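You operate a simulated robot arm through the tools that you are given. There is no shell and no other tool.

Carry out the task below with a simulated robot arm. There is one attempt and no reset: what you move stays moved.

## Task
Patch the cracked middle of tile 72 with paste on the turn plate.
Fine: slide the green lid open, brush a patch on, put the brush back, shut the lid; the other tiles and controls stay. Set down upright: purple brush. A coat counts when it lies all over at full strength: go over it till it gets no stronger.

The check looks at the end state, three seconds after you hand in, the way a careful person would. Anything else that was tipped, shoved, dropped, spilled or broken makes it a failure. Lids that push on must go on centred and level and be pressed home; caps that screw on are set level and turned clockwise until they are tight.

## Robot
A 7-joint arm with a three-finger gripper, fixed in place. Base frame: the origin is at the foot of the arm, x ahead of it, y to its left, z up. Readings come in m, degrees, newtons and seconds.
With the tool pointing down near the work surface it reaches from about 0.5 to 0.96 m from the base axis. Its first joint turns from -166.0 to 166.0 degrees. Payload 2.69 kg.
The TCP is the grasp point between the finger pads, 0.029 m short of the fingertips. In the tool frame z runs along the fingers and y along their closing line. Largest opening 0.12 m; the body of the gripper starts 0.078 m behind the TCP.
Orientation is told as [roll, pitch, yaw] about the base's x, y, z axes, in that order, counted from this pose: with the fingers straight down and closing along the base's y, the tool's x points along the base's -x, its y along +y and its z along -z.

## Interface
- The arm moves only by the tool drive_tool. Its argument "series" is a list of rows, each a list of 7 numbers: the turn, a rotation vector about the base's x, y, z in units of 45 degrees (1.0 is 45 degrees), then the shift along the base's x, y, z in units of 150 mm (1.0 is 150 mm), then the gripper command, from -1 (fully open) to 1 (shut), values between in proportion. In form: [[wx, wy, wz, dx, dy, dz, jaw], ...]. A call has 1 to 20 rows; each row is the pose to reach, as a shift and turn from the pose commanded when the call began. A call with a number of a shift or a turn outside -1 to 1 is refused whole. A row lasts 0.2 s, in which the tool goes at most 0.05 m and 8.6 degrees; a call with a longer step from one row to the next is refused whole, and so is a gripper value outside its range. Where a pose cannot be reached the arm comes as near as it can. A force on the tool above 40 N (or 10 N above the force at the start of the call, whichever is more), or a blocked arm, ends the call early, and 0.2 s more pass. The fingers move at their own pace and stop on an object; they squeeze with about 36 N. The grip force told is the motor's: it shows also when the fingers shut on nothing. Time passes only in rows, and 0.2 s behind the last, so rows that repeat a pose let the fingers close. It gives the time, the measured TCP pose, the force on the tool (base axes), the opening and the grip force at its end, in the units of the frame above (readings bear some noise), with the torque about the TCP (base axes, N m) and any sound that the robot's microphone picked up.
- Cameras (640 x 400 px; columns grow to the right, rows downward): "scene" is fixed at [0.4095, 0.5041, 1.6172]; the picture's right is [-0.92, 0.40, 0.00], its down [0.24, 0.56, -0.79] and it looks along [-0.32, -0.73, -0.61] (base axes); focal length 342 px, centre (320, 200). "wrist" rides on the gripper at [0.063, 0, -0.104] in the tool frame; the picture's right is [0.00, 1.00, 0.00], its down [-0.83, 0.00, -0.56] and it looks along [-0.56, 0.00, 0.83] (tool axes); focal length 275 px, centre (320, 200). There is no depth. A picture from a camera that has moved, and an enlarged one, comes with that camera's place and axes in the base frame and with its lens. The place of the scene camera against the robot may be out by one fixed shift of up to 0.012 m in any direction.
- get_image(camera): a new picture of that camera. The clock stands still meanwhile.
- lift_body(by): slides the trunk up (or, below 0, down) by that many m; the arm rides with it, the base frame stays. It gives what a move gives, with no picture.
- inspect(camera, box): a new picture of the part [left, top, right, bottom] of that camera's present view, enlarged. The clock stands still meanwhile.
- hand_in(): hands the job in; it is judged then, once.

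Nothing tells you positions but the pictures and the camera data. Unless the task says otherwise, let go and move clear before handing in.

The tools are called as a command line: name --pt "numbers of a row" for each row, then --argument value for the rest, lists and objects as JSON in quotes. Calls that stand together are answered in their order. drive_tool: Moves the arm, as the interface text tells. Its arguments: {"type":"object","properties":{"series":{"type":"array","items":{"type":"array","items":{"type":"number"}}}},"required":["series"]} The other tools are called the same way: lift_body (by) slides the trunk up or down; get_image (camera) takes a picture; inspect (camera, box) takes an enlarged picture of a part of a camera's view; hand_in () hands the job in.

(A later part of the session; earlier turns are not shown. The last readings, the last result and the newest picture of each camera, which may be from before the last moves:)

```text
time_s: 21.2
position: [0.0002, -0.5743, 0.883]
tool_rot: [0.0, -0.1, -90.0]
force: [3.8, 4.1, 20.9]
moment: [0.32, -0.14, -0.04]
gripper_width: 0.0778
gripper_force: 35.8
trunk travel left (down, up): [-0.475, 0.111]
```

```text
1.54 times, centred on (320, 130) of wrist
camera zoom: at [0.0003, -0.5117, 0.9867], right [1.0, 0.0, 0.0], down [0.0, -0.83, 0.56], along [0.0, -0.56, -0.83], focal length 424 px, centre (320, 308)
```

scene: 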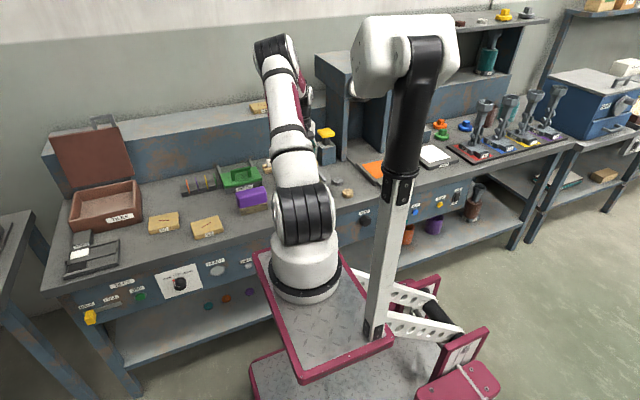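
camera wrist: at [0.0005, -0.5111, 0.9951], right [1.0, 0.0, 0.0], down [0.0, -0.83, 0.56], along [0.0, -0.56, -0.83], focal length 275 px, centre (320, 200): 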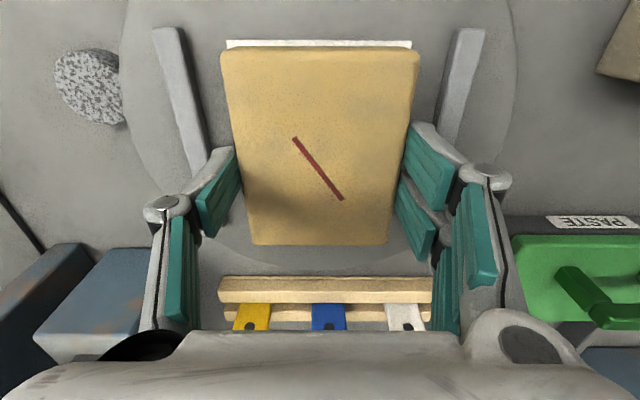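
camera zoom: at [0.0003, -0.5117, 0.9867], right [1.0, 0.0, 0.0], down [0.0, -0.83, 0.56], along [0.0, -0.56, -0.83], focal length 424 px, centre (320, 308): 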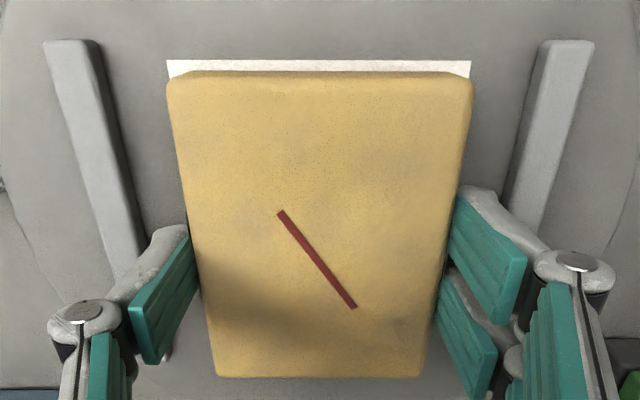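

The tile has touched down (about 21 N up) and sits on the mark. I'll ease off the push and open just a few millimetres so the fingers stay clear of the rails.

drive_tool --pt "0 0 0 0 0 0.01 0.5" --pt "0 0 0 0 0 0.01 -0.36" --pt "0 0 0 0 0 0.01 -0.4" --pt "0 0 0 0 0 0.01 -0.4"

inspect --camera "wrist" --box '[140, 0, 500, 260]'

```text
time_s: 22.2
position: [0.0, -0.5745, 0.8811]
tool_rot: [0.0, 0.0, -90.1]
force: [-0.5, -0.3, -0.4]
moment: [0.04, 0.0, 0.0]
gripper_width: 0.0842
gripper_force: 0.3
trunk travel left (down, up): [-0.475, 0.111]
```

```text
1.54 times, centred on (320, 130) of wrist
camera zoom: at [-0.0007, -0.5119, 0.9867], right [1.0, 0.0, 0.0], down [0.0, -0.83, 0.56], along [0.0, -0.56, -0.83], focal length 424 px, centre (320, 308)
```

zoom: 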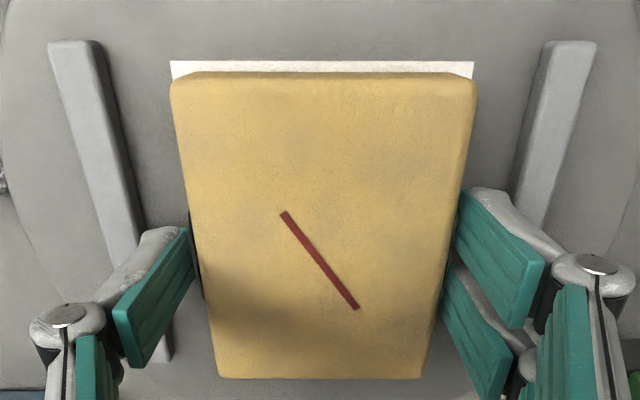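

Released cleanly with no side force. I'll rise straight up and look.

drive_tool --pt "0 0 0 0 0 0.05 -0.4" --pt "0 0 0 0 0 0.15 -0.4" --pt "0 0 0 0 0 0.35 -0.4" --pt "0 0 0 0 0 0.6 -0.4" --pt "0 0 0 0 0 0.85 -0.4" --pt "0 0 0 0 0 1 -0.4" --pt "0 0 0 0 0 1 -0.4"

get_image --camera "wrist"

inspect --camera "wrist" --box '[180, 30, 460, 220]'

```text
time_s: 23.8
position: [0.0008, -0.5753, 1.0336]
tool_rot: [0.0, 0.0, -90.0]
force: [-0.7, -0.1, 0.5]
moment: [-0.01, 0.02, 0.05]
gripper_width: 0.084
gripper_force: 0.0
trunk travel left (down, up): [-0.475, 0.111]
```

```text
taken
camera wrist: at [0.0008, -0.5121, 1.1375], right [1.0, 0.0, 0.0], down [0.0, -0.83, 0.56], along [0.0, -0.56, -0.83], focal length 275 px, centre (320, 200)
```

wrist: 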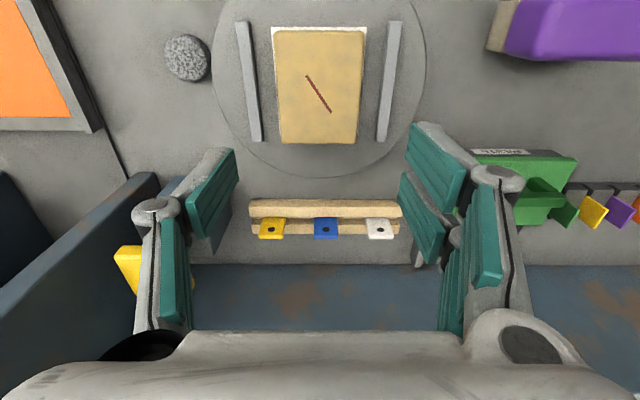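

```text
2.11 times, centred on (320, 125) of wrist
camera zoom: at [0.0008, -0.5121, 1.1375], right [1.0, 0.0, 0.0], down [0.0, -0.83, 0.56], along [0.0, -0.56, -0.83], focal length 580 px, centre (320, 358)
```

zoom: 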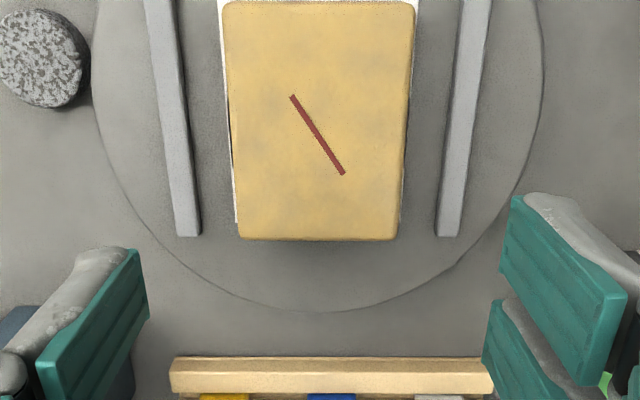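

Tile 72 now lies flat on the white mark between the rails. Next is the green lid, so I'll move over the PASTE box to see its handle and rails.

drive_tool --pt "0 0 0 0.25 0 0 -1" --pt "0 0 0 0.5 0 0 -1" --pt "0 0 0 0.75 0 0 -1" --pt "0 0 0 1 0 0 -1"

drive_tool --pt "0 0 0 0.25 -0.1 0 -1" --pt "0 0 0 0.53 -0.2 0 -1" --pt "0 0 0 0.53 -0.2 0 -1"

get_image --camera "wrist"

inspect --camera "wrist" --box '[180, 100, 460, 300]'

```text
time_s: 24.8
position: [0.1514, -0.5737, 1.0331]
tool_rot: [-0.1, 0.0, -90.1]
force: [-0.1, 0.4, 0.2]
moment: [0.02, -0.05, 0.0]
gripper_width: 0.1202
gripper_force: 0.1
trunk travel left (down, up): [-0.475, 0.111]
```

```text
time_s: 25.6
position: [0.2324, -0.6029, 1.0321]
tool_rot: [0.0, 0.0, -90.0]
force: [0.5, 0.7, -0.5]
moment: [-0.01, 0.03, 0.0]
gripper_width: 0.1201
gripper_force: 0.0
trunk travel left (down, up): [-0.475, 0.111]
```

```text
taken
camera wrist: at [0.2328, -0.5396, 1.1364], right [1.0, 0.0, 0.0], down [0.0, -0.83, 0.56], along [0.0, -0.56, -0.83], focal length 275 px, centre (320, 200)
```

wrist: 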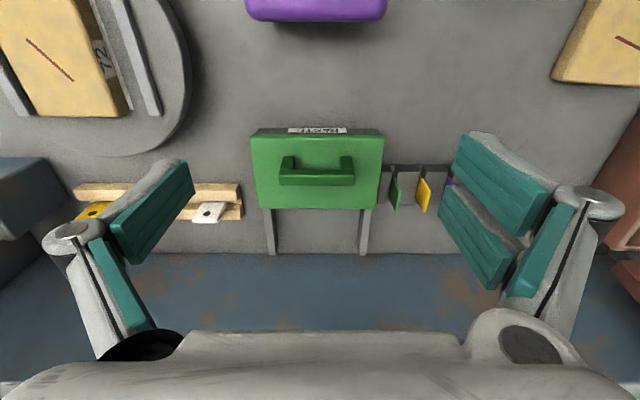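

```text
2.00 times, centred on (320, 200) of wrist
camera zoom: at [0.2328, -0.5396, 1.1364], right [1.0, 0.0, 0.0], down [0.0, -0.83, 0.56], along [0.0, -0.56, -0.83], focal length 551 px, centre (320, 200)
```

zoom: 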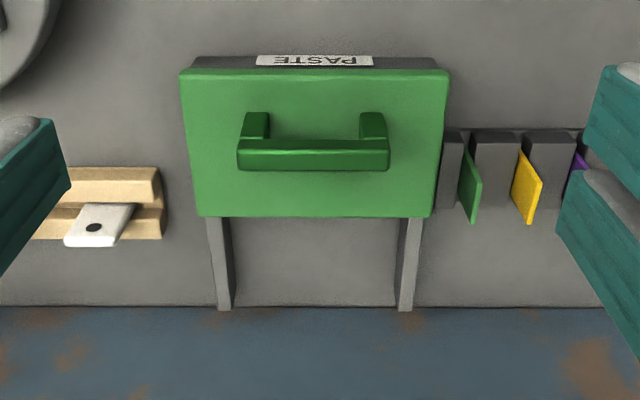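

The lid is at about z 0.838, and its handle bar spans x 0.19-0.27 at y -0.684, top near z 0.885. I'll move over it with the jaws open along x to take the handle by its ends, coming down partway first.

drive_tool --pt "0 0 0 -0.01 -0.2 0 -1" --pt "0 0 0 -0.023 -0.4 0 -1" --pt "0 0 0 -0.023 -0.545 -0.1 -1" --pt "0 0 0 -0.023 -0.545 -0.3 -1" --pt "0 0 0 -0.023 -0.545 -0.5 -1" --pt "0 0 0 -0.023 -0.545 -0.65 -1" --pt "0 0 0 -0.023 -0.545 -0.65 -1"

get_image --camera "wrist"

get_image --camera "scene"

```text
time_s: 27.2
position: [0.2252, -0.6856, 0.9348]
tool_rot: [-0.1, -0.1, -90.1]
force: [0.0, 0.2, 0.5]
moment: [0.0, 0.01, 0.0]
gripper_width: 0.12
gripper_force: 0.1
trunk travel left (down, up): [-0.475, 0.111]
```

```text
taken
camera wrist: at [0.2251, -0.6223, 1.0392], right [1.0, 0.0, 0.0], down [0.0, -0.83, 0.56], along [0.0, -0.56, -0.83], focal length 275 px, centre (320, 200)
```

wrist: 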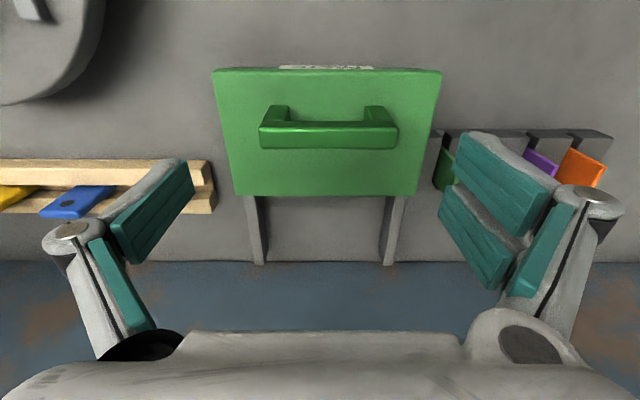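

```text
taken
```

scene: 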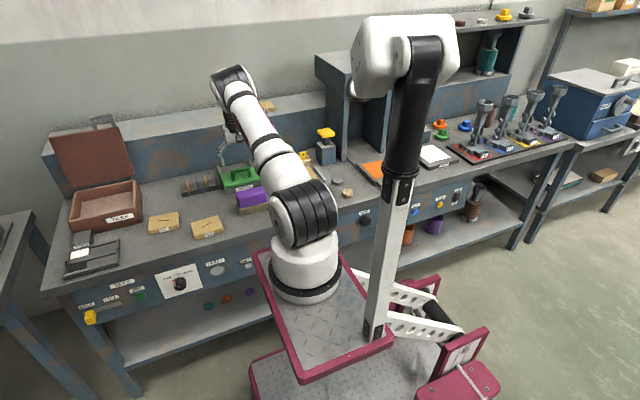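

inspect --camera "wrist" --box '[200, 50, 460, 210]'

inspect --camera "scene" --box '[180, 130, 300, 220]'

```text
2.46 times, centred on (330, 130) of wrist
camera zoom: at [0.2251, -0.6223, 1.0392], right [1.0, 0.0, 0.0], down [0.0, -0.83, 0.56], along [0.0, -0.56, -0.83], focal length 678 px, centre (295, 372)
```

zoom: 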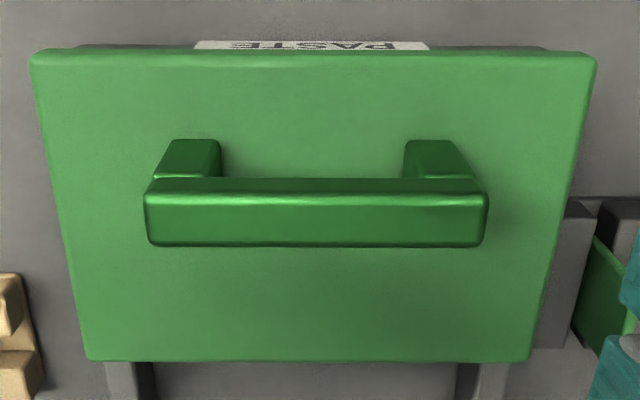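

```text
4.44 times, centred on (240, 175) of scene
camera zoom: at [0.4095, 0.5041, 1.6172], right [-0.92, 0.4, 0.0], down [0.24, 0.56, -0.79], along [-0.32, -0.73, -0.61], focal length 1521 px, centre (676, 311)
```

zoom: 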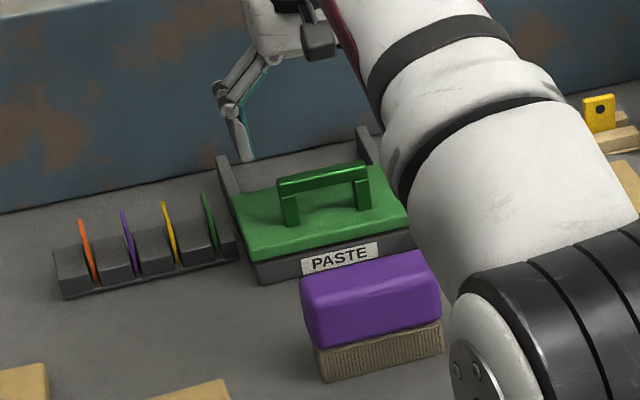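

The handle is about 5 mm right and 4 mm forward of the tool axis. I'll correct that, narrow the jaws to 0.10 m to stay clear of the rack, and come down around the handle.

drive_tool --pt "0 0 0 0.033 0.027 0 -0.667" --pt "0 0 0 0.033 0.027 -0.1 -0.667" --pt "0 0 0 0.033 0.027 -0.2 -0.667" --pt "0 0 0 0.033 0.027 -0.28 -0.667" --pt "0 0 0 0.033 0.027 -0.345 -0.667" --pt "0 0 0 0.033 0.027 -0.345 -0.667"

get_image --camera "wrist"

inspect --camera "scene" --box '[180, 130, 300, 220]'

```text
time_s: 28.6
position: [0.231, -0.6831, 0.8852]
tool_rot: [0.0, -0.1, -90.0]
force: [0.3, 0.2, 0.1]
moment: [-0.02, 0.01, 0.0]
gripper_width: 0.1
gripper_force: 0.0
trunk travel left (down, up): [-0.475, 0.111]
```

```text
taken
camera wrist: at [0.2304, -0.6202, 0.9884], right [1.0, 0.0, 0.0], down [0.0, -0.83, 0.56], along [0.0, -0.56, -0.83], focal length 275 px, centre (320, 200)
```

wrist: 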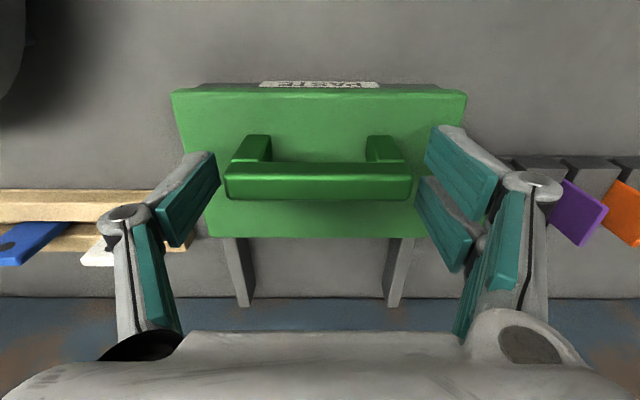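

```text
4.44 times, centred on (240, 175) of scene
camera zoom: at [0.4095, 0.5041, 1.6172], right [-0.92, 0.4, 0.0], down [0.24, 0.56, -0.79], along [-0.32, -0.73, -0.61], focal length 1521 px, centre (676, 311)
```

zoom: 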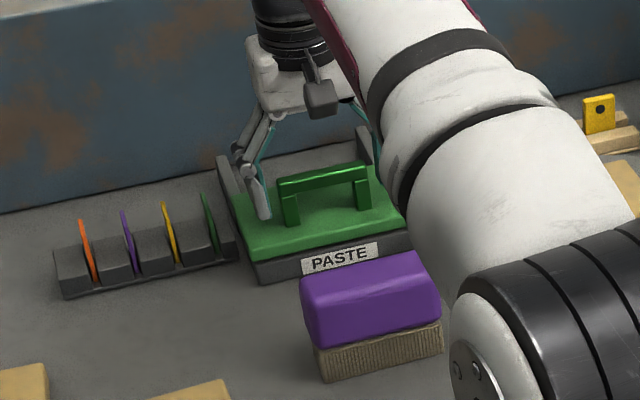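

The handle bar lies centred between the pads. Closing on it.

drive_tool --pt "0 0 0 0 0 0 -0.4" --pt "0 0 0 0 0 0 0" --pt "0 0 0 0 0 0 0.3" --pt "0 0 0 0 0 0 0.3"

get_image --camera "wrist"

```text
time_s: 29.6
position: [0.2307, -0.6828, 0.8847]
tool_rot: [0.0, 0.0, -90.0]
force: [-3.7, -0.1, -0.1]
moment: [-0.05, 0.57, 0.25]
gripper_width: 0.0794
gripper_force: 45.0
trunk travel left (down, up): [-0.475, 0.111]
```

```text
taken
camera wrist: at [0.23, -0.6201, 0.9887], right [1.0, 0.0, 0.0], down [0.0, -0.83, 0.56], along [0.0, -0.56, -0.83], focal length 275 px, centre (320, 200)
```

wrist: 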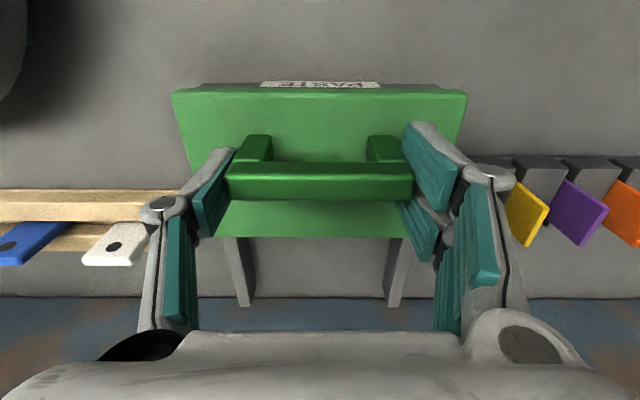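

The handle is held. I'll slide the lid back along its rails, 5 cm first, watching the force.

drive_tool --pt "0 0 0 0 -0.04 0 0.3" --pt "0 0 0 0 -0.1 0 0.3" --pt "0 0 0 0 -0.17 0 0.3" --pt "0 0 0 0 -0.24 0 0.3" --pt "0 0 0 0 -0.3 0 0.3" --pt "0 0 0 0 -0.33 0 0.3"

get_image --camera "wrist"

inspect --camera "scene" --box '[180, 130, 300, 220]'

```text
time_s: 31.0
position: [0.2301, -0.7313, 0.8854]
tool_rot: [0.0, -0.2, -90.1]
force: [-5.4, 0.0, 20.7]
moment: [0.23, 0.28, -0.03]
gripper_width: 0.0797
gripper_force: 45.3
trunk travel left (down, up): [-0.475, 0.111]
```

```text
taken
camera wrist: at [0.2299, -0.6681, 0.9884], right [1.0, 0.0, 0.0], down [0.0, -0.83, 0.56], along [0.0, -0.56, -0.83], focal length 275 px, centre (320, 200)
```

wrist: 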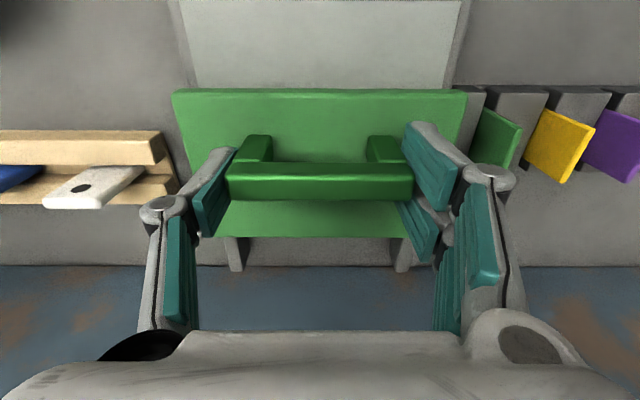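

```text
4.44 times, centred on (240, 175) of scene
camera zoom: at [0.4095, 0.5041, 1.6172], right [-0.92, 0.4, 0.0], down [0.24, 0.56, -0.79], along [-0.32, -0.73, -0.61], focal length 1521 px, centre (676, 311)
```

zoom: 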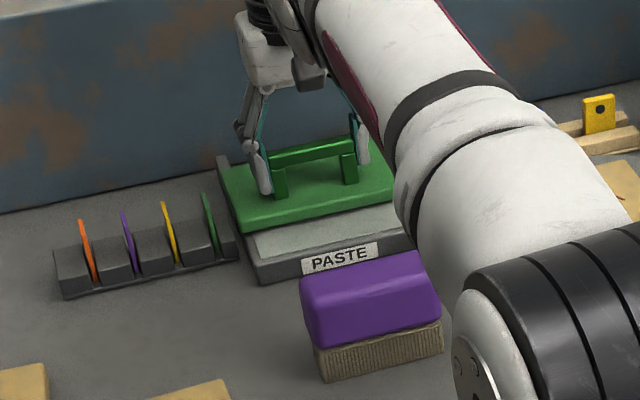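

The lid slides well and the paste shows white beneath. Continuing the remaining travel.

drive_tool --pt "0 0 0 0 -0.05 0.006 0.3" --pt "0 0 0 0 -0.12 0.008 0.3" --pt "0 0 0 0 -0.19 0.008 0.3" --pt "0 0 0 0 -0.25 0.008 0.3" --pt "0 0 0 0 -0.3 0.008 0.3" --pt "0 0 0 0 -0.33 0.008 0.3" --pt "0 0 0 0 -0.33 0.008 0.3"

get_image --camera "wrist"

inspect --camera "scene" --box '[180, 130, 300, 220]'

```text
time_s: 32.6
position: [0.2291, -0.7418, 0.8848]
tool_rot: [-0.1, 0.2, -90.2]
force: [-13.3, 1.2, -14.1]
moment: [1.09, 0.87, -0.2]
gripper_width: 0.0796
gripper_force: 44.7
out of reach, approached as far as the arm can: row 2, 3, 4, 5, 6, 7
trunk travel left (down, up): [-0.475, 0.111]
```

```text
taken
camera wrist: at [0.2302, -0.6788, 0.9888], right [1.0, 0.0, 0.0], down [0.0, -0.83, 0.55], along [0.0, -0.55, -0.83], focal length 275 px, centre (320, 200)
```

wrist: 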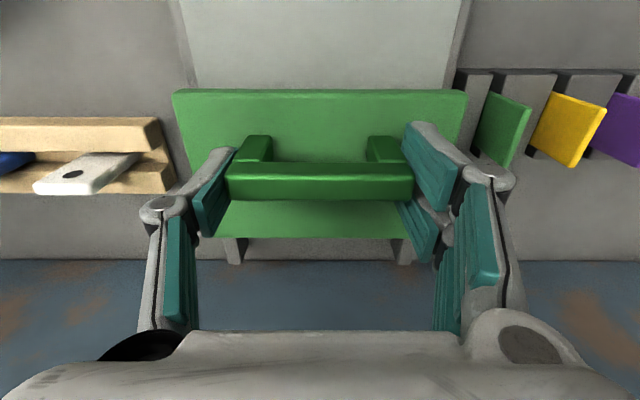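

```text
4.44 times, centred on (240, 175) of scene
camera zoom: at [0.4095, 0.5041, 1.6172], right [-0.92, 0.4, 0.0], down [0.24, 0.56, -0.79], along [-0.32, -0.73, -0.61], focal length 1521 px, centre (676, 311)
```

zoom: 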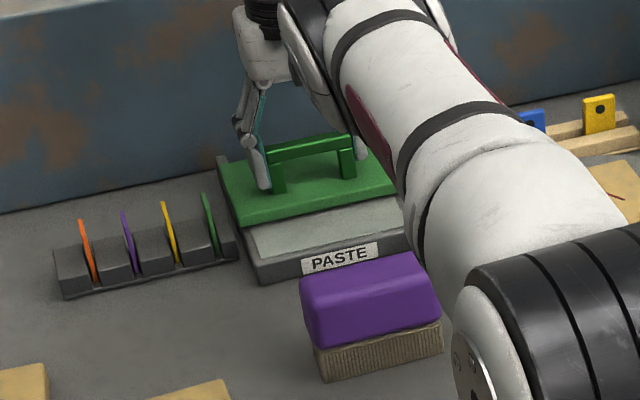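

The arm reports its reach limit at y -0.742 with the lid about 6 cm open. I'll let go of the handle, rise, and look at changing trunk height to extend the reach.

drive_tool --pt "0 0 0 0 0 0 -0.3" --pt "0 0 0 0 0 0 -0.6" --pt "0 0 0 0 0 0 -0.6"

get_image --camera "scene"

```text
time_s: 33.4
position: [0.2321, -0.7424, 0.8862]
tool_rot: [0.1, -0.1, -89.9]
force: [-0.3, -0.2, 0.2]
moment: [0.03, -0.04, -0.01]
gripper_width: 0.0963
gripper_force: 0.0
trunk travel left (down, up): [-0.475, 0.111]
```

```text
taken
```

scene: 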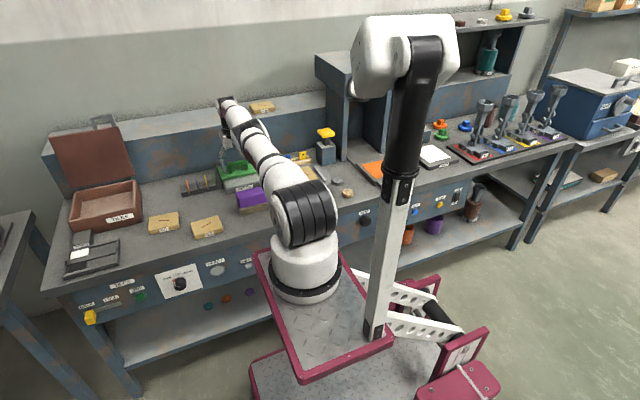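

Handle released without force. I'll rise clear of it, then lower the trunk some while keeping clear, and look.

drive_tool --pt "0 0 0 0 0 0.1 -0.6" --pt "0 0 0 0 0 0.3 -0.6" --pt "0 0 0 0 0.1 0.55 -0.6" --pt "0 0 0 0 0.3 0.8 -0.6" --pt "0 0 0 0 0.5 1 -0.6" --pt "0 0 0 0 0.5 1 -0.6"

get_image --camera "scene"

get_image --camera "wrist"

```text
time_s: 34.8
position: [0.2319, -0.6663, 1.0406]
tool_rot: [0.0, 0.0, -90.0]
force: [0.9, 0.6, 0.4]
moment: [0.04, -0.03, -0.01]
gripper_width: 0.0959
gripper_force: 0.0
trunk travel left (down, up): [-0.475, 0.111]
```

```text
taken
```

scene: 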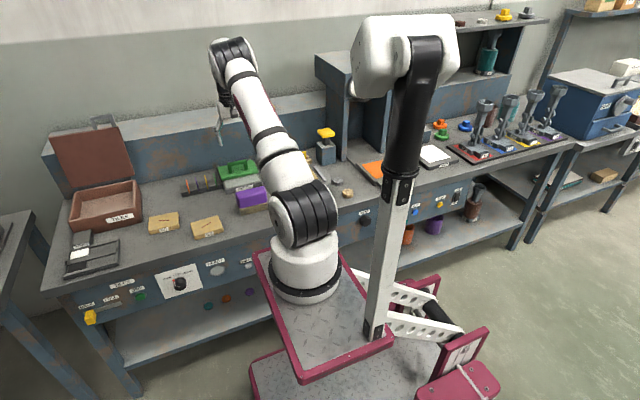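

```text
taken
camera wrist: at [0.2324, -0.6022, 1.1444], right [1.0, 0.0, 0.0], down [0.0, -0.83, 0.56], along [0.0, -0.56, -0.83], focal length 275 px, centre (320, 200)
```

wrist: 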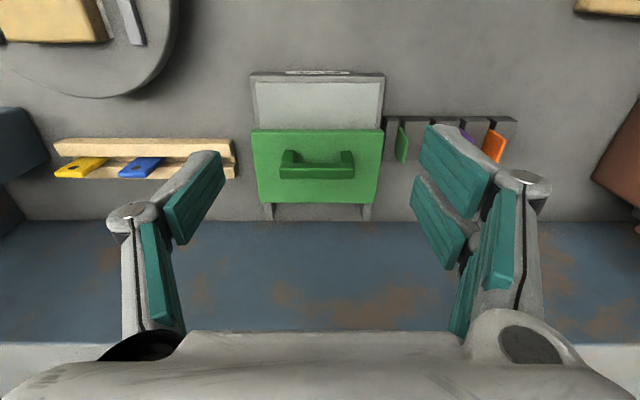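

The lid is about 6 cm back and undisturbed. I'll test in free air how far back I can get at this height before choosing a different approach.

drive_tool --pt "0 0 0 0 -0.2 -0.1 -0.6" --pt "0 0 0 0 -0.4 -0.2 -0.6" --pt "0 0 0 0 -0.6 -0.3 -0.6" --pt "0 0 0 0 -0.8 -0.4 -0.6" --pt "0 0 0 0 -0.85 -0.5 -0.6" --pt "0 0 0 0 -0.85 -0.5 -0.6"

get_image --camera "scene"

```text
time_s: 36.2
position: [0.2332, -0.7432, 0.9684]
tool_rot: [0.0, -0.1, -90.0]
force: [0.0, -0.3, -0.4]
moment: [-0.01, -0.01, 0.01]
gripper_width: 0.0961
gripper_force: 0.1
out of reach, approached as far as the arm can: row 3, 4, 5, 6
trunk travel left (down, up): [-0.475, 0.111]
```

```text
taken
```

scene: 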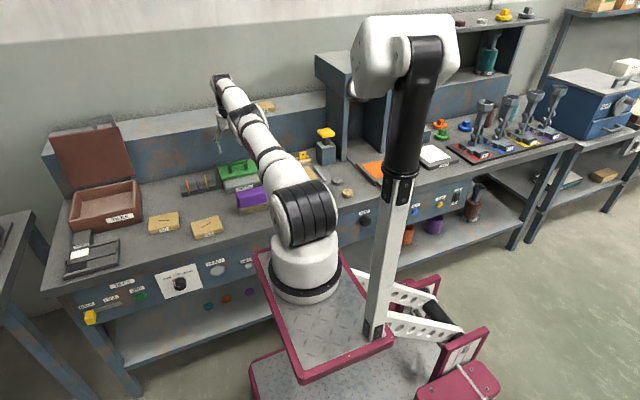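

The limit at y -0.743 is the same at this height. I'll back off to a clear spot, lower the trunk, and test the reach again.

drive_tool --pt "0 0 0 0 0.1 0.1 -0.6" --pt "0 0 0 0 0.3 0.3 -0.6" --pt "0 0 0 0 0.5 0.5 -0.6" --pt "0 0 0 0 0.6 0.75 -0.6" --pt "0 0 0 0 0.7 1 -0.6"

lift_body --by -0.1

get_image --camera "scene"

```text
time_s: 37.4
position: [0.2377, -0.6377, 1.1191]
tool_rot: [0.0, -0.1, -90.0]
force: [0.0, 0.0, -0.4]
moment: [0.05, -0.02, 0.01]
gripper_width: 0.096
gripper_force: 0.2
trunk travel left (down, up): [-0.475, 0.111]
```

```text
time_s: 38.7
position: [0.2361, -0.634, 1.018]
tool_rot: [0.0, 0.0, -90.0]
force: [-0.2, 0.3, -0.3]
moment: [-0.02, 0.01, 0.02]
gripper_width: 0.096
gripper_force: 0.0
trunk travel left (down, up): [-0.375, 0.211]
```

```text
taken
```

scene: 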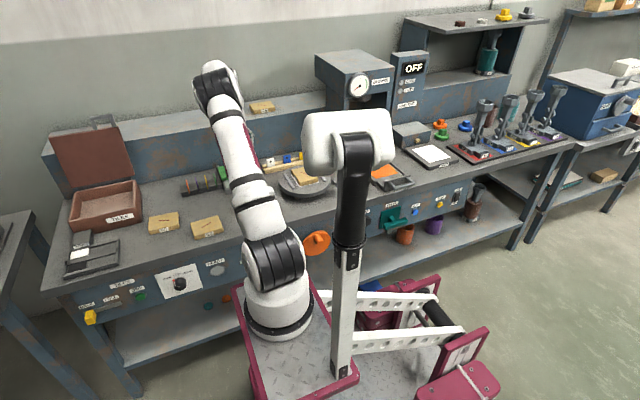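

Lowering the trunk moved the whole arm straight down 0.1 m. Testing the reach again in free air.

drive_tool --pt "0 0 0 -0.02 -0.2 -0.05 -0.6" --pt "0 0 0 -0.04 -0.4 -0.1 -0.6" --pt "0 0 0 -0.04 -0.6 -0.15 -0.6" --pt "0 0 0 -0.04 -0.8 -0.2 -0.6" --pt "0 0 0 -0.04 -1 -0.3 -0.6" --pt "0 0 0 -0.04 -1 -0.3 -0.6"

get_image --camera "scene"

```text
time_s: 40.1
position: [0.239, -0.7303, 0.9801]
tool_rot: [0.1, 0.1, -90.0]
force: [-0.6, 0.3, -0.4]
moment: [-0.01, 0.03, 0.01]
gripper_width: 0.096
gripper_force: 0.2
out of reach, approached as far as the arm can: row 4, 5, 6
trunk travel left (down, up): [-0.375, 0.211]
```

```text
taken
```

scene: 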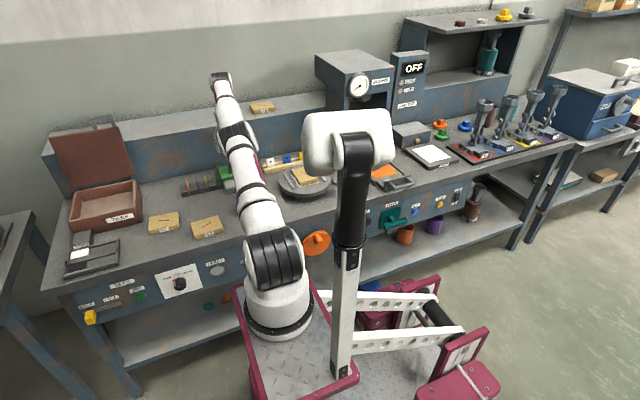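

inspect --camera "scene" --box '[180, 60, 320, 290]'

inspect --camera "scene" --box '[190, 60, 270, 160]'

```text
1.74 times, centred on (250, 175) of scene
camera zoom: at [0.4095, 0.5041, 1.6172], right [-0.92, 0.4, 0.0], down [0.24, 0.56, -0.79], along [-0.32, -0.73, -0.61], focal length 595 px, centre (442, 244)
```

zoom: 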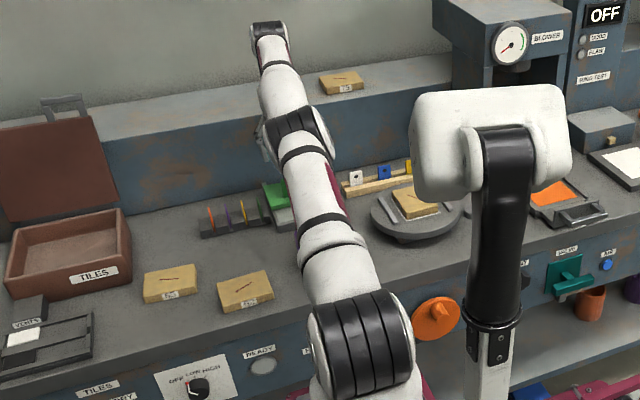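

```text
4.00 times, centred on (230, 110) of scene
camera zoom: at [0.4095, 0.5041, 1.6172], right [-0.92, 0.4, 0.0], down [0.24, 0.56, -0.79], along [-0.32, -0.73, -0.61], focal length 1369 px, centre (680, 560)
```

zoom: 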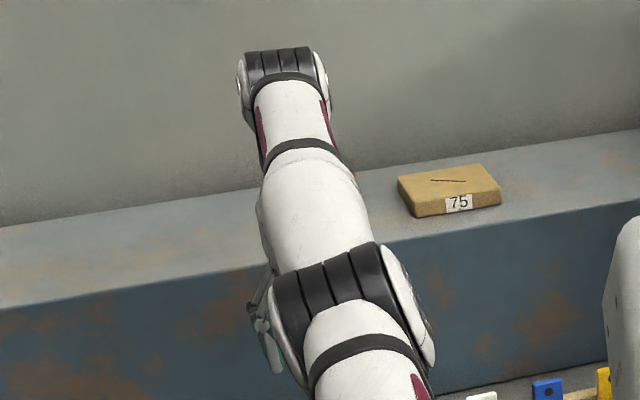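

Now I understand: with the hand vertical the arm is stretched straight at this spot. Tilting the hand about 20 degrees outward gains reach, so I'll back off, raise the trunk again, and tilt in free air.

drive_tool --pt "0 0 0 0 0.15 0.1 -0.6" --pt "0 0 0 0 0.35 0.2 -0.6" --pt "0 0 0 0 0.5 0.2 -0.6"

lift_body --by 0.1

drive_tool --pt "-0.15 0 0 0 -0.1 -0.1 -0.6" --pt "-0.3 0 0 0 -0.2 -0.2 -0.6" --pt "-0.44 0 0 0 -0.3 -0.3 -0.6" --pt "-0.44 0 0 0 -0.3 -0.3 -0.6"

get_image --camera "wrist"

get_image --camera "scene"

```text
time_s: 40.9
position: [0.2371, -0.6511, 1.0078]
tool_rot: [0.0, 0.0, -90.0]
force: [0.4, -0.5, 0.0]
moment: [-0.01, 0.02, 0.03]
gripper_width: 0.096
gripper_force: 0.0
trunk travel left (down, up): [-0.375, 0.211]
```

```text
time_s: 42.3
position: [0.2403, -0.6487, 1.1045]
tool_rot: [0.0, 0.0, -90.1]
force: [-0.3, 0.8, -0.4]
moment: [-0.01, 0.02, -0.01]
gripper_width: 0.0959
gripper_force: 0.1
trunk travel left (down, up): [-0.475, 0.111]
```

```text
time_s: 43.3
position: [0.2393, -0.6938, 1.0588]
tool_rot: [0.0, -19.8, -90.0]
force: [-0.2, 0.8, 0.8]
moment: [-0.01, 0.0, -0.03]
gripper_width: 0.0961
gripper_force: 0.0
trunk travel left (down, up): [-0.475, 0.111]
```

```text
taken
camera wrist: at [0.2391, -0.599, 1.1347], right [1.0, 0.0, 0.0], down [0.0, -0.59, 0.81], along [0.0, -0.81, -0.59], focal length 275 px, centre (320, 200)
```

wrist: 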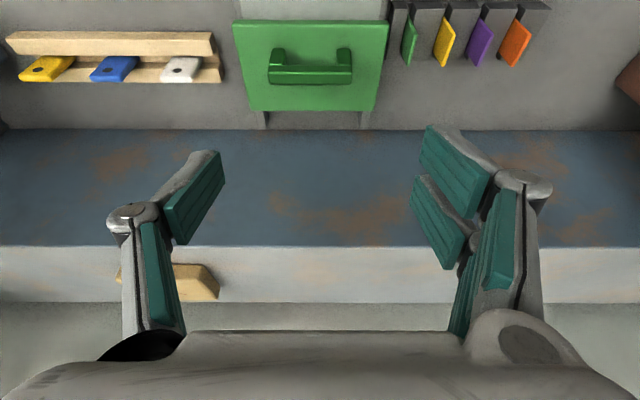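

```text
taken
```

scene: 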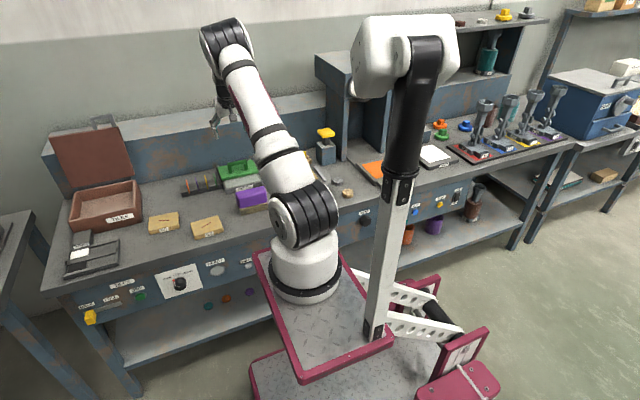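

The hand is tilted 20 degrees outward. Handle bar centre is now near (0.230, -0.738); I'll come down over it partway and check.

drive_tool --pt "0 0 0 -0.02 -0.1 -0.2 -0.6" --pt "0 0 0 -0.04 -0.2 -0.4 -0.6" --pt "0 0 0 -0.062 -0.3 -0.6 -0.6" --pt "0 0 0 -0.062 -0.3 -0.8 -0.6" --pt "0 0 0 -0.062 -0.3 -0.86 -0.6" --pt "0 0 0 -0.062 -0.3 -0.86 -0.6"

get_image --camera "wrist"

inspect --camera "scene" --box '[180, 90, 300, 220]'

```text
time_s: 44.7
position: [0.2293, -0.7392, 0.9325]
tool_rot: [0.0, -19.8, -90.0]
force: [-0.4, -0.5, 1.0]
moment: [0.02, -0.03, -0.03]
gripper_width: 0.0962
gripper_force: 0.0
trunk travel left (down, up): [-0.475, 0.111]
```

```text
taken
camera wrist: at [0.2291, -0.645, 1.0082], right [1.0, 0.0, 0.0], down [0.0, -0.59, 0.8], along [0.0, -0.8, -0.59], focal length 275 px, centre (320, 200)
```

wrist: 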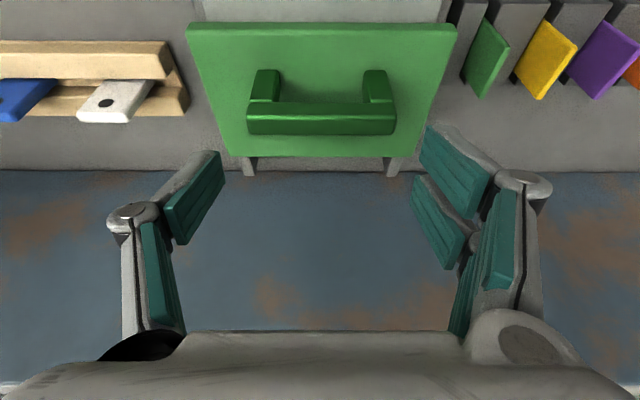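

```text
3.08 times, centred on (240, 155) of scene
camera zoom: at [0.4095, 0.5041, 1.6172], right [-0.92, 0.4, 0.0], down [0.24, 0.56, -0.79], along [-0.32, -0.73, -0.61], focal length 1053 px, centre (566, 338)
```

zoom: 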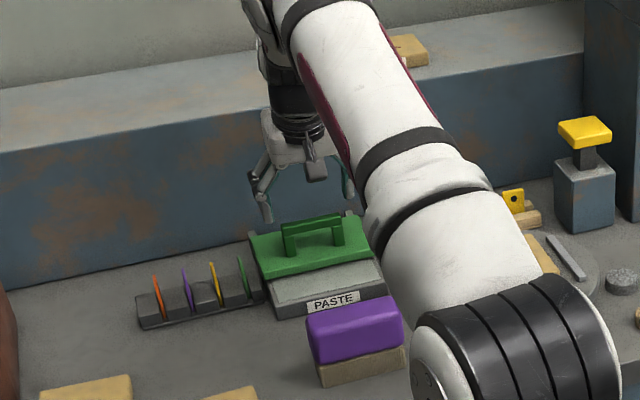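

Aligned with the handle. Lowering around it and closing.

drive_tool --pt "0 0 0 0 0 -0.1 -0.6" --pt "0 0 0 0 0 -0.2 -0.6" --pt "0 0 0 0 0 -0.29 -0.6" --pt "0 0 0 0 0 -0.355 -0.6" --pt "0 0 0 0 0 -0.355 -0.6"

get_image --camera "wrist"

```text
time_s: 45.9
position: [0.23, -0.7399, 0.8776]
tool_rot: [-0.1, -19.8, -89.9]
force: [0.6, 0.5, -0.7]
moment: [0.01, -0.02, 0.0]
gripper_width: 0.0959
gripper_force: 0.0
trunk travel left (down, up): [-0.475, 0.111]
```

```text
taken
camera wrist: at [0.2296, -0.6467, 0.954], right [1.0, 0.0, 0.0], down [0.0, -0.59, 0.8], along [0.0, -0.8, -0.59], focal length 275 px, centre (320, 200)
```

wrist: 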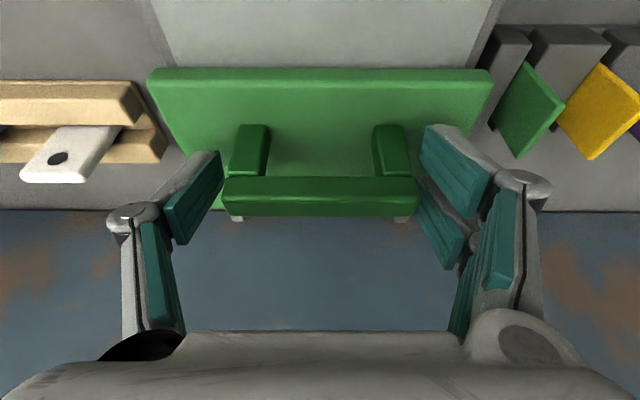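

drive_tool --pt "0 0 0 0 0 0 -0.4" --pt "0 0 0 0 0 0 0" --pt "0 0 0 0 0 0 0.3" --pt "0 0 0 0 0 0 0.3"

drive_tool --pt "0 0 0 0 -0.03 0 0.3" --pt "0 0 0 0 -0.08 0 0.3" --pt "0 0 0 0 -0.13 0 0.3" --pt "0 0 0 0 -0.18 0 0.3" --pt "0 0 0 0 -0.22 0 0.3" --pt "0 0 0 0 -0.22 0 0.3"

get_image --camera "wrist"

inspect --camera "scene" --box '[180, 90, 300, 220]'

```text
time_s: 46.9
position: [0.2296, -0.7409, 0.8777]
tool_rot: [-0.1, -19.8, -90.0]
force: [0.9, -0.2, 0.6]
moment: [0.13, -0.31, -0.32]
gripper_width: 0.0796
gripper_force: 45.4
trunk travel left (down, up): [-0.475, 0.111]
```

```text
time_s: 48.3
position: [0.2308, -0.7707, 0.8775]
tool_rot: [-0.1, -19.7, -90.0]
force: [-3.0, 0.5, 1.7]
moment: [-0.43, -0.49, -0.16]
gripper_width: 0.0795
gripper_force: 45.0
trunk travel left (down, up): [-0.475, 0.111]
```

```text
taken
camera wrist: at [0.2299, -0.6775, 0.9542], right [1.0, 0.0, 0.0], down [0.0, -0.59, 0.8], along [0.0, -0.8, -0.59], focal length 275 px, centre (320, 200)
```

wrist: 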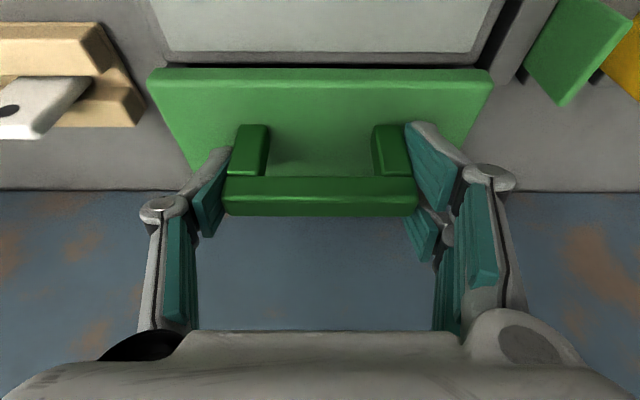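

```text
3.08 times, centred on (240, 155) of scene
camera zoom: at [0.4095, 0.5041, 1.6172], right [-0.92, 0.4, 0.0], down [0.24, 0.56, -0.79], along [-0.32, -0.73, -0.61], focal length 1053 px, centre (566, 338)
```

zoom: 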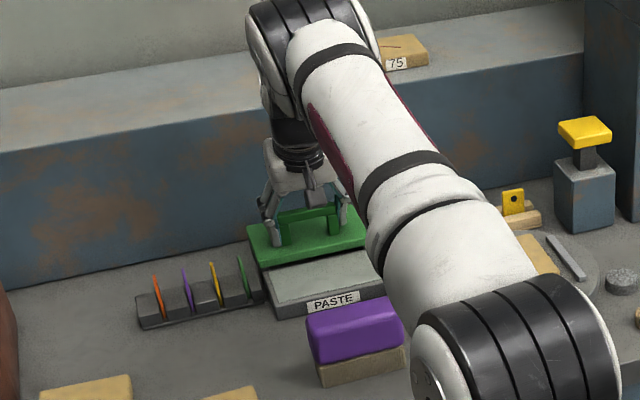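

The lid now clears the whole paste pool. I'll give it one more centimetre, then let go and rise.

drive_tool --pt "0 0 0 0 -0.03 0 0.3" --pt "0 0 0 0 -0.06 0 0.3" --pt "0 0 0 0 -0.06 0 0.3"

drive_tool --pt "0 0 0 0 0 0 -0.2" --pt "0 0 0 0 0 0 -0.6" --pt "0 0 0 0 0 0 -0.6" --pt "0 0 0 0 0 0.1 -0.6" --pt "0 0 0 0 0 0.3 -0.6" --pt "0 0 0 0 0 0.55 -0.6" --pt "0 0 0 0 0 0.8 -0.6" --pt "0 0 0 0 0.1 1 -0.6"

get_image --camera "wrist"

```text
time_s: 49.1
position: [0.2297, -0.7793, 0.8763]
tool_rot: [0.0, -19.6, -89.9]
force: [0.6, 29.6, 9.4]
moment: [0.82, -0.06, -0.23]
gripper_width: 0.0801
gripper_force: 45.1
trunk travel left (down, up): [-0.475, 0.111]
```

```text
time_s: 50.9
position: [0.2304, -0.7643, 1.0271]
tool_rot: [0.0, -19.7, -90.0]
force: [0.0, 0.3, -0.3]
moment: [-0.01, 0.02, -0.01]
gripper_width: 0.0961
gripper_force: 0.1
trunk travel left (down, up): [-0.475, 0.111]
```

```text
taken
camera wrist: at [0.2306, -0.6705, 1.1042], right [1.0, 0.0, 0.0], down [0.0, -0.59, 0.8], along [0.0, -0.8, -0.59], focal length 275 px, centre (320, 200)
```

wrist: 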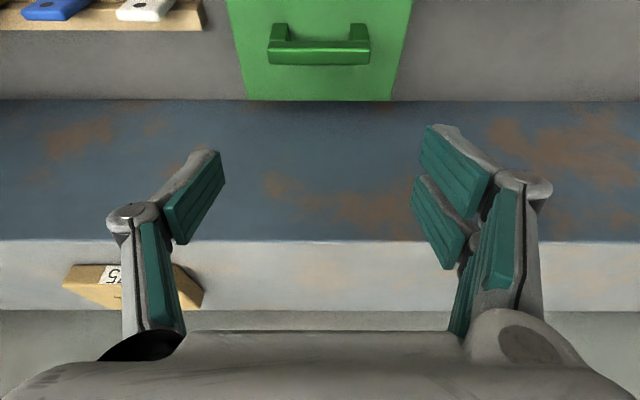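

The lid reached its end stop and is fully open, and the hand is clear. I'll level the hand and go look at the brush.

drive_tool --pt "0.15 0 0 0 0.2 0 -1" --pt "0.3 0 0 0 0.45 0 -1" --pt "0.44 0 0 0 0.7 0 -1" --pt "0.44 0 0 0 1 0 -1"

drive_tool --pt "0 0 0 0 0.3 0.1 -1" --pt "0 0 0 0 0.6 0.2 -1" --pt "0 0 0 0 0.85 0.2 -1" --pt "0 0 0 0 0.85 0.2 -1"

get_image --camera "wrist"

get_image --camera "scene"

```text
time_s: 51.9
position: [0.2273, -0.6147, 1.0249]
tool_rot: [-0.1, 0.1, -90.0]
force: [1.5, -0.2, -0.6]
moment: [0.0, -0.01, -0.01]
gripper_width: 0.1202
gripper_force: 0.1
trunk travel left (down, up): [-0.475, 0.111]
```

```text
time_s: 52.9
position: [0.2263, -0.4888, 1.0562]
tool_rot: [0.0, 0.0, -90.0]
force: [0.8, -0.2, -0.3]
moment: [0.04, -0.01, -0.02]
gripper_width: 0.1202
gripper_force: 0.1
trunk travel left (down, up): [-0.475, 0.111]
```

```text
taken
camera wrist: at [0.2279, -0.4251, 1.161], right [1.0, 0.0, 0.0], down [0.0, -0.83, 0.56], along [0.0, -0.56, -0.83], focal length 275 px, centre (320, 200)
```

wrist: 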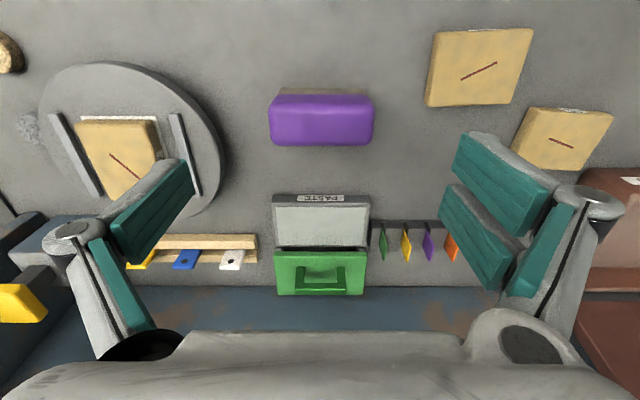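

```text
taken
```

scene: 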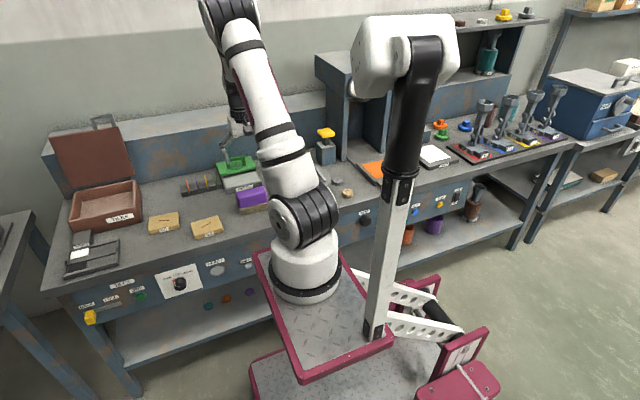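

inspect --camera "wrist" --box '[240, 60, 400, 260]'

inspect --camera "wrist" --box '[250, 70, 390, 160]'

inspect --camera "scene" --box '[190, 140, 290, 220]'

```text
2.00 times, centred on (320, 160) of wrist
camera zoom: at [0.2279, -0.4251, 1.161], right [1.0, 0.0, 0.0], down [0.0, -0.83, 0.56], along [0.0, -0.56, -0.83], focal length 551 px, centre (320, 280)
```

zoom: 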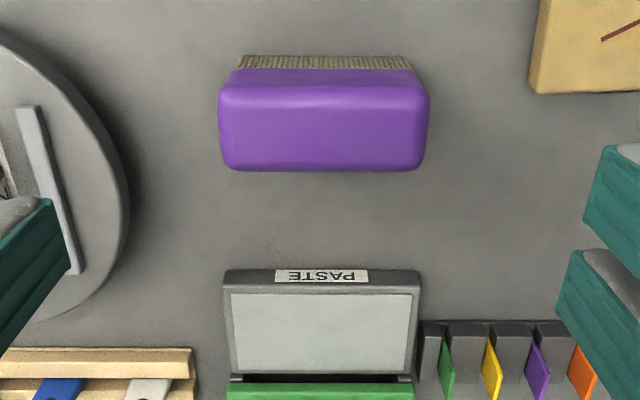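

```text
4.44 times, centred on (320, 115) of wrist
camera zoom: at [0.2279, -0.4251, 1.161], right [1.0, 0.0, 0.0], down [0.0, -0.83, 0.56], along [0.0, -0.56, -0.83], focal length 1224 px, centre (320, 578)
```

zoom: 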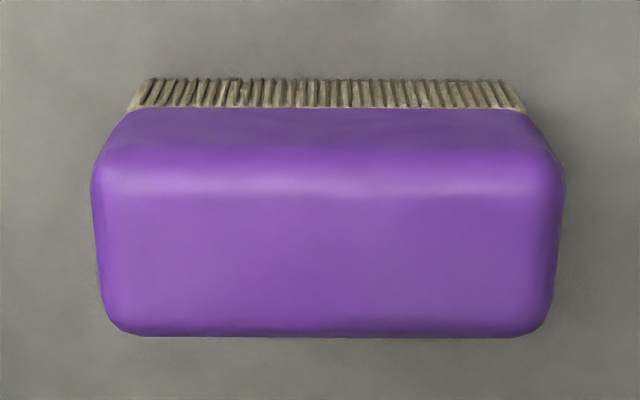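

```text
5.00 times, centred on (240, 180) of scene
camera zoom: at [0.4095, 0.5041, 1.6172], right [-0.92, 0.4, 0.0], down [0.24, 0.56, -0.79], along [-0.32, -0.73, -0.61], focal length 1711 px, centre (720, 300)
```

zoom: 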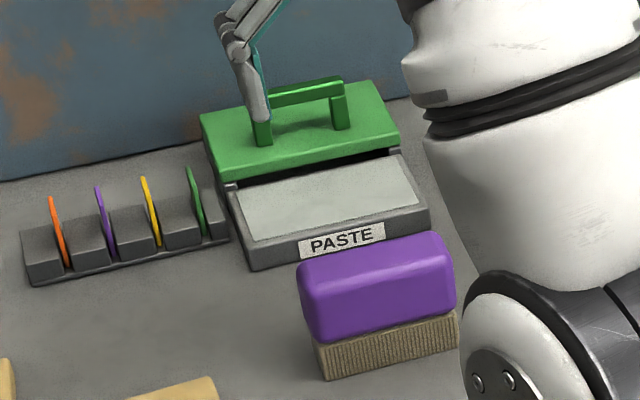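

The brush sits at about (0.230, -0.519), handle roughly 0.107 x 0.045 m and z 0.84-0.89 on 4 cm bristles; the paste pool spans x 0.16-0.30, y -0.664 to -0.745. I'll turn to yaw 0 above the brush to grip it across y.

drive_tool --pt "0 0 0.16 0 0 0 -0.5" --pt "0 0 0.33 0 0 0 -0.5" --pt "0 0 0.5 0 0 0 -0.5" --pt "0 0 0.66 0 0 0 -0.5" --pt "0 0 0.83 0 0 0 -0.5" --pt "0 0 1 0 0 0 -0.5"

drive_tool --pt "0 0 0.16 0 -0.05 0 -0.5" --pt "0 0 0.33 0 -0.1 0 -0.5" --pt "0 0 0.5 0 -0.15 -0.05 -0.5" --pt "0 0 0.66 0 -0.2 -0.1 -0.5" --pt "0 0 0.83 0 -0.2 -0.2 -0.5" --pt "0 0 1 0 -0.2 -0.3 -0.5" --pt "0 0 1 0 -0.2 -0.3 -0.5"

get_image --camera "wrist"

inspect --camera "scene" --box '[160, 100, 320, 220]'

```text
time_s: 54.3
position: [0.23, -0.4896, 1.0564]
tool_rot: [0.1, 0.1, -44.9]
force: [0.2, -0.2, 0.5]
moment: [0.02, -0.02, 0.0]
gripper_width: 0.0901
gripper_force: 0.0
trunk travel left (down, up): [-0.475, 0.111]
```

```text
time_s: 55.9
position: [0.23, -0.5212, 1.0112]
tool_rot: [0.0, 0.0, 0.1]
force: [0.3, 0.1, -0.5]
moment: [0.0, 0.0, 0.01]
gripper_width: 0.0899
gripper_force: 0.1
trunk travel left (down, up): [-0.475, 0.111]
```

```text
taken
camera wrist: at [0.1679, -0.5212, 1.1145], right [-0.01, 1.0, 0.0], down [0.83, 0.01, 0.56], along [0.56, 0.0, -0.83], focal length 275 px, centre (320, 200)
```

wrist: 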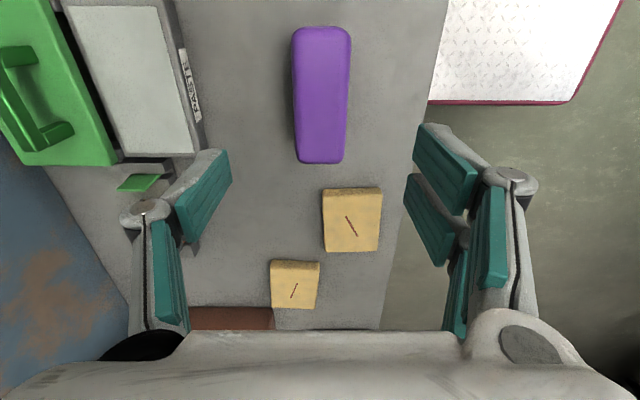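

```text
3.33 times, centred on (240, 160) of scene
camera zoom: at [0.4095, 0.5041, 1.6172], right [-0.92, 0.4, 0.0], down [0.24, 0.56, -0.79], along [-0.32, -0.73, -0.61], focal length 1140 px, centre (587, 333)
```

zoom: 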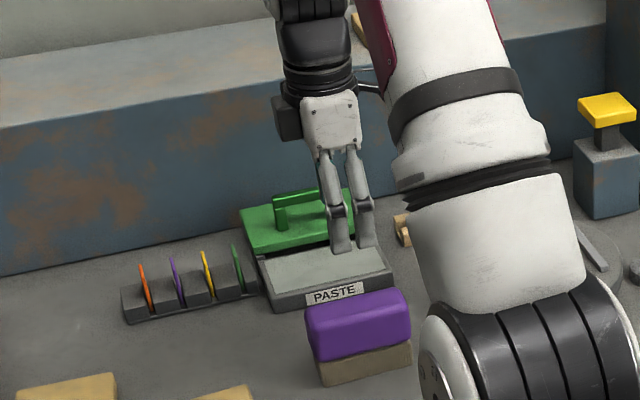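

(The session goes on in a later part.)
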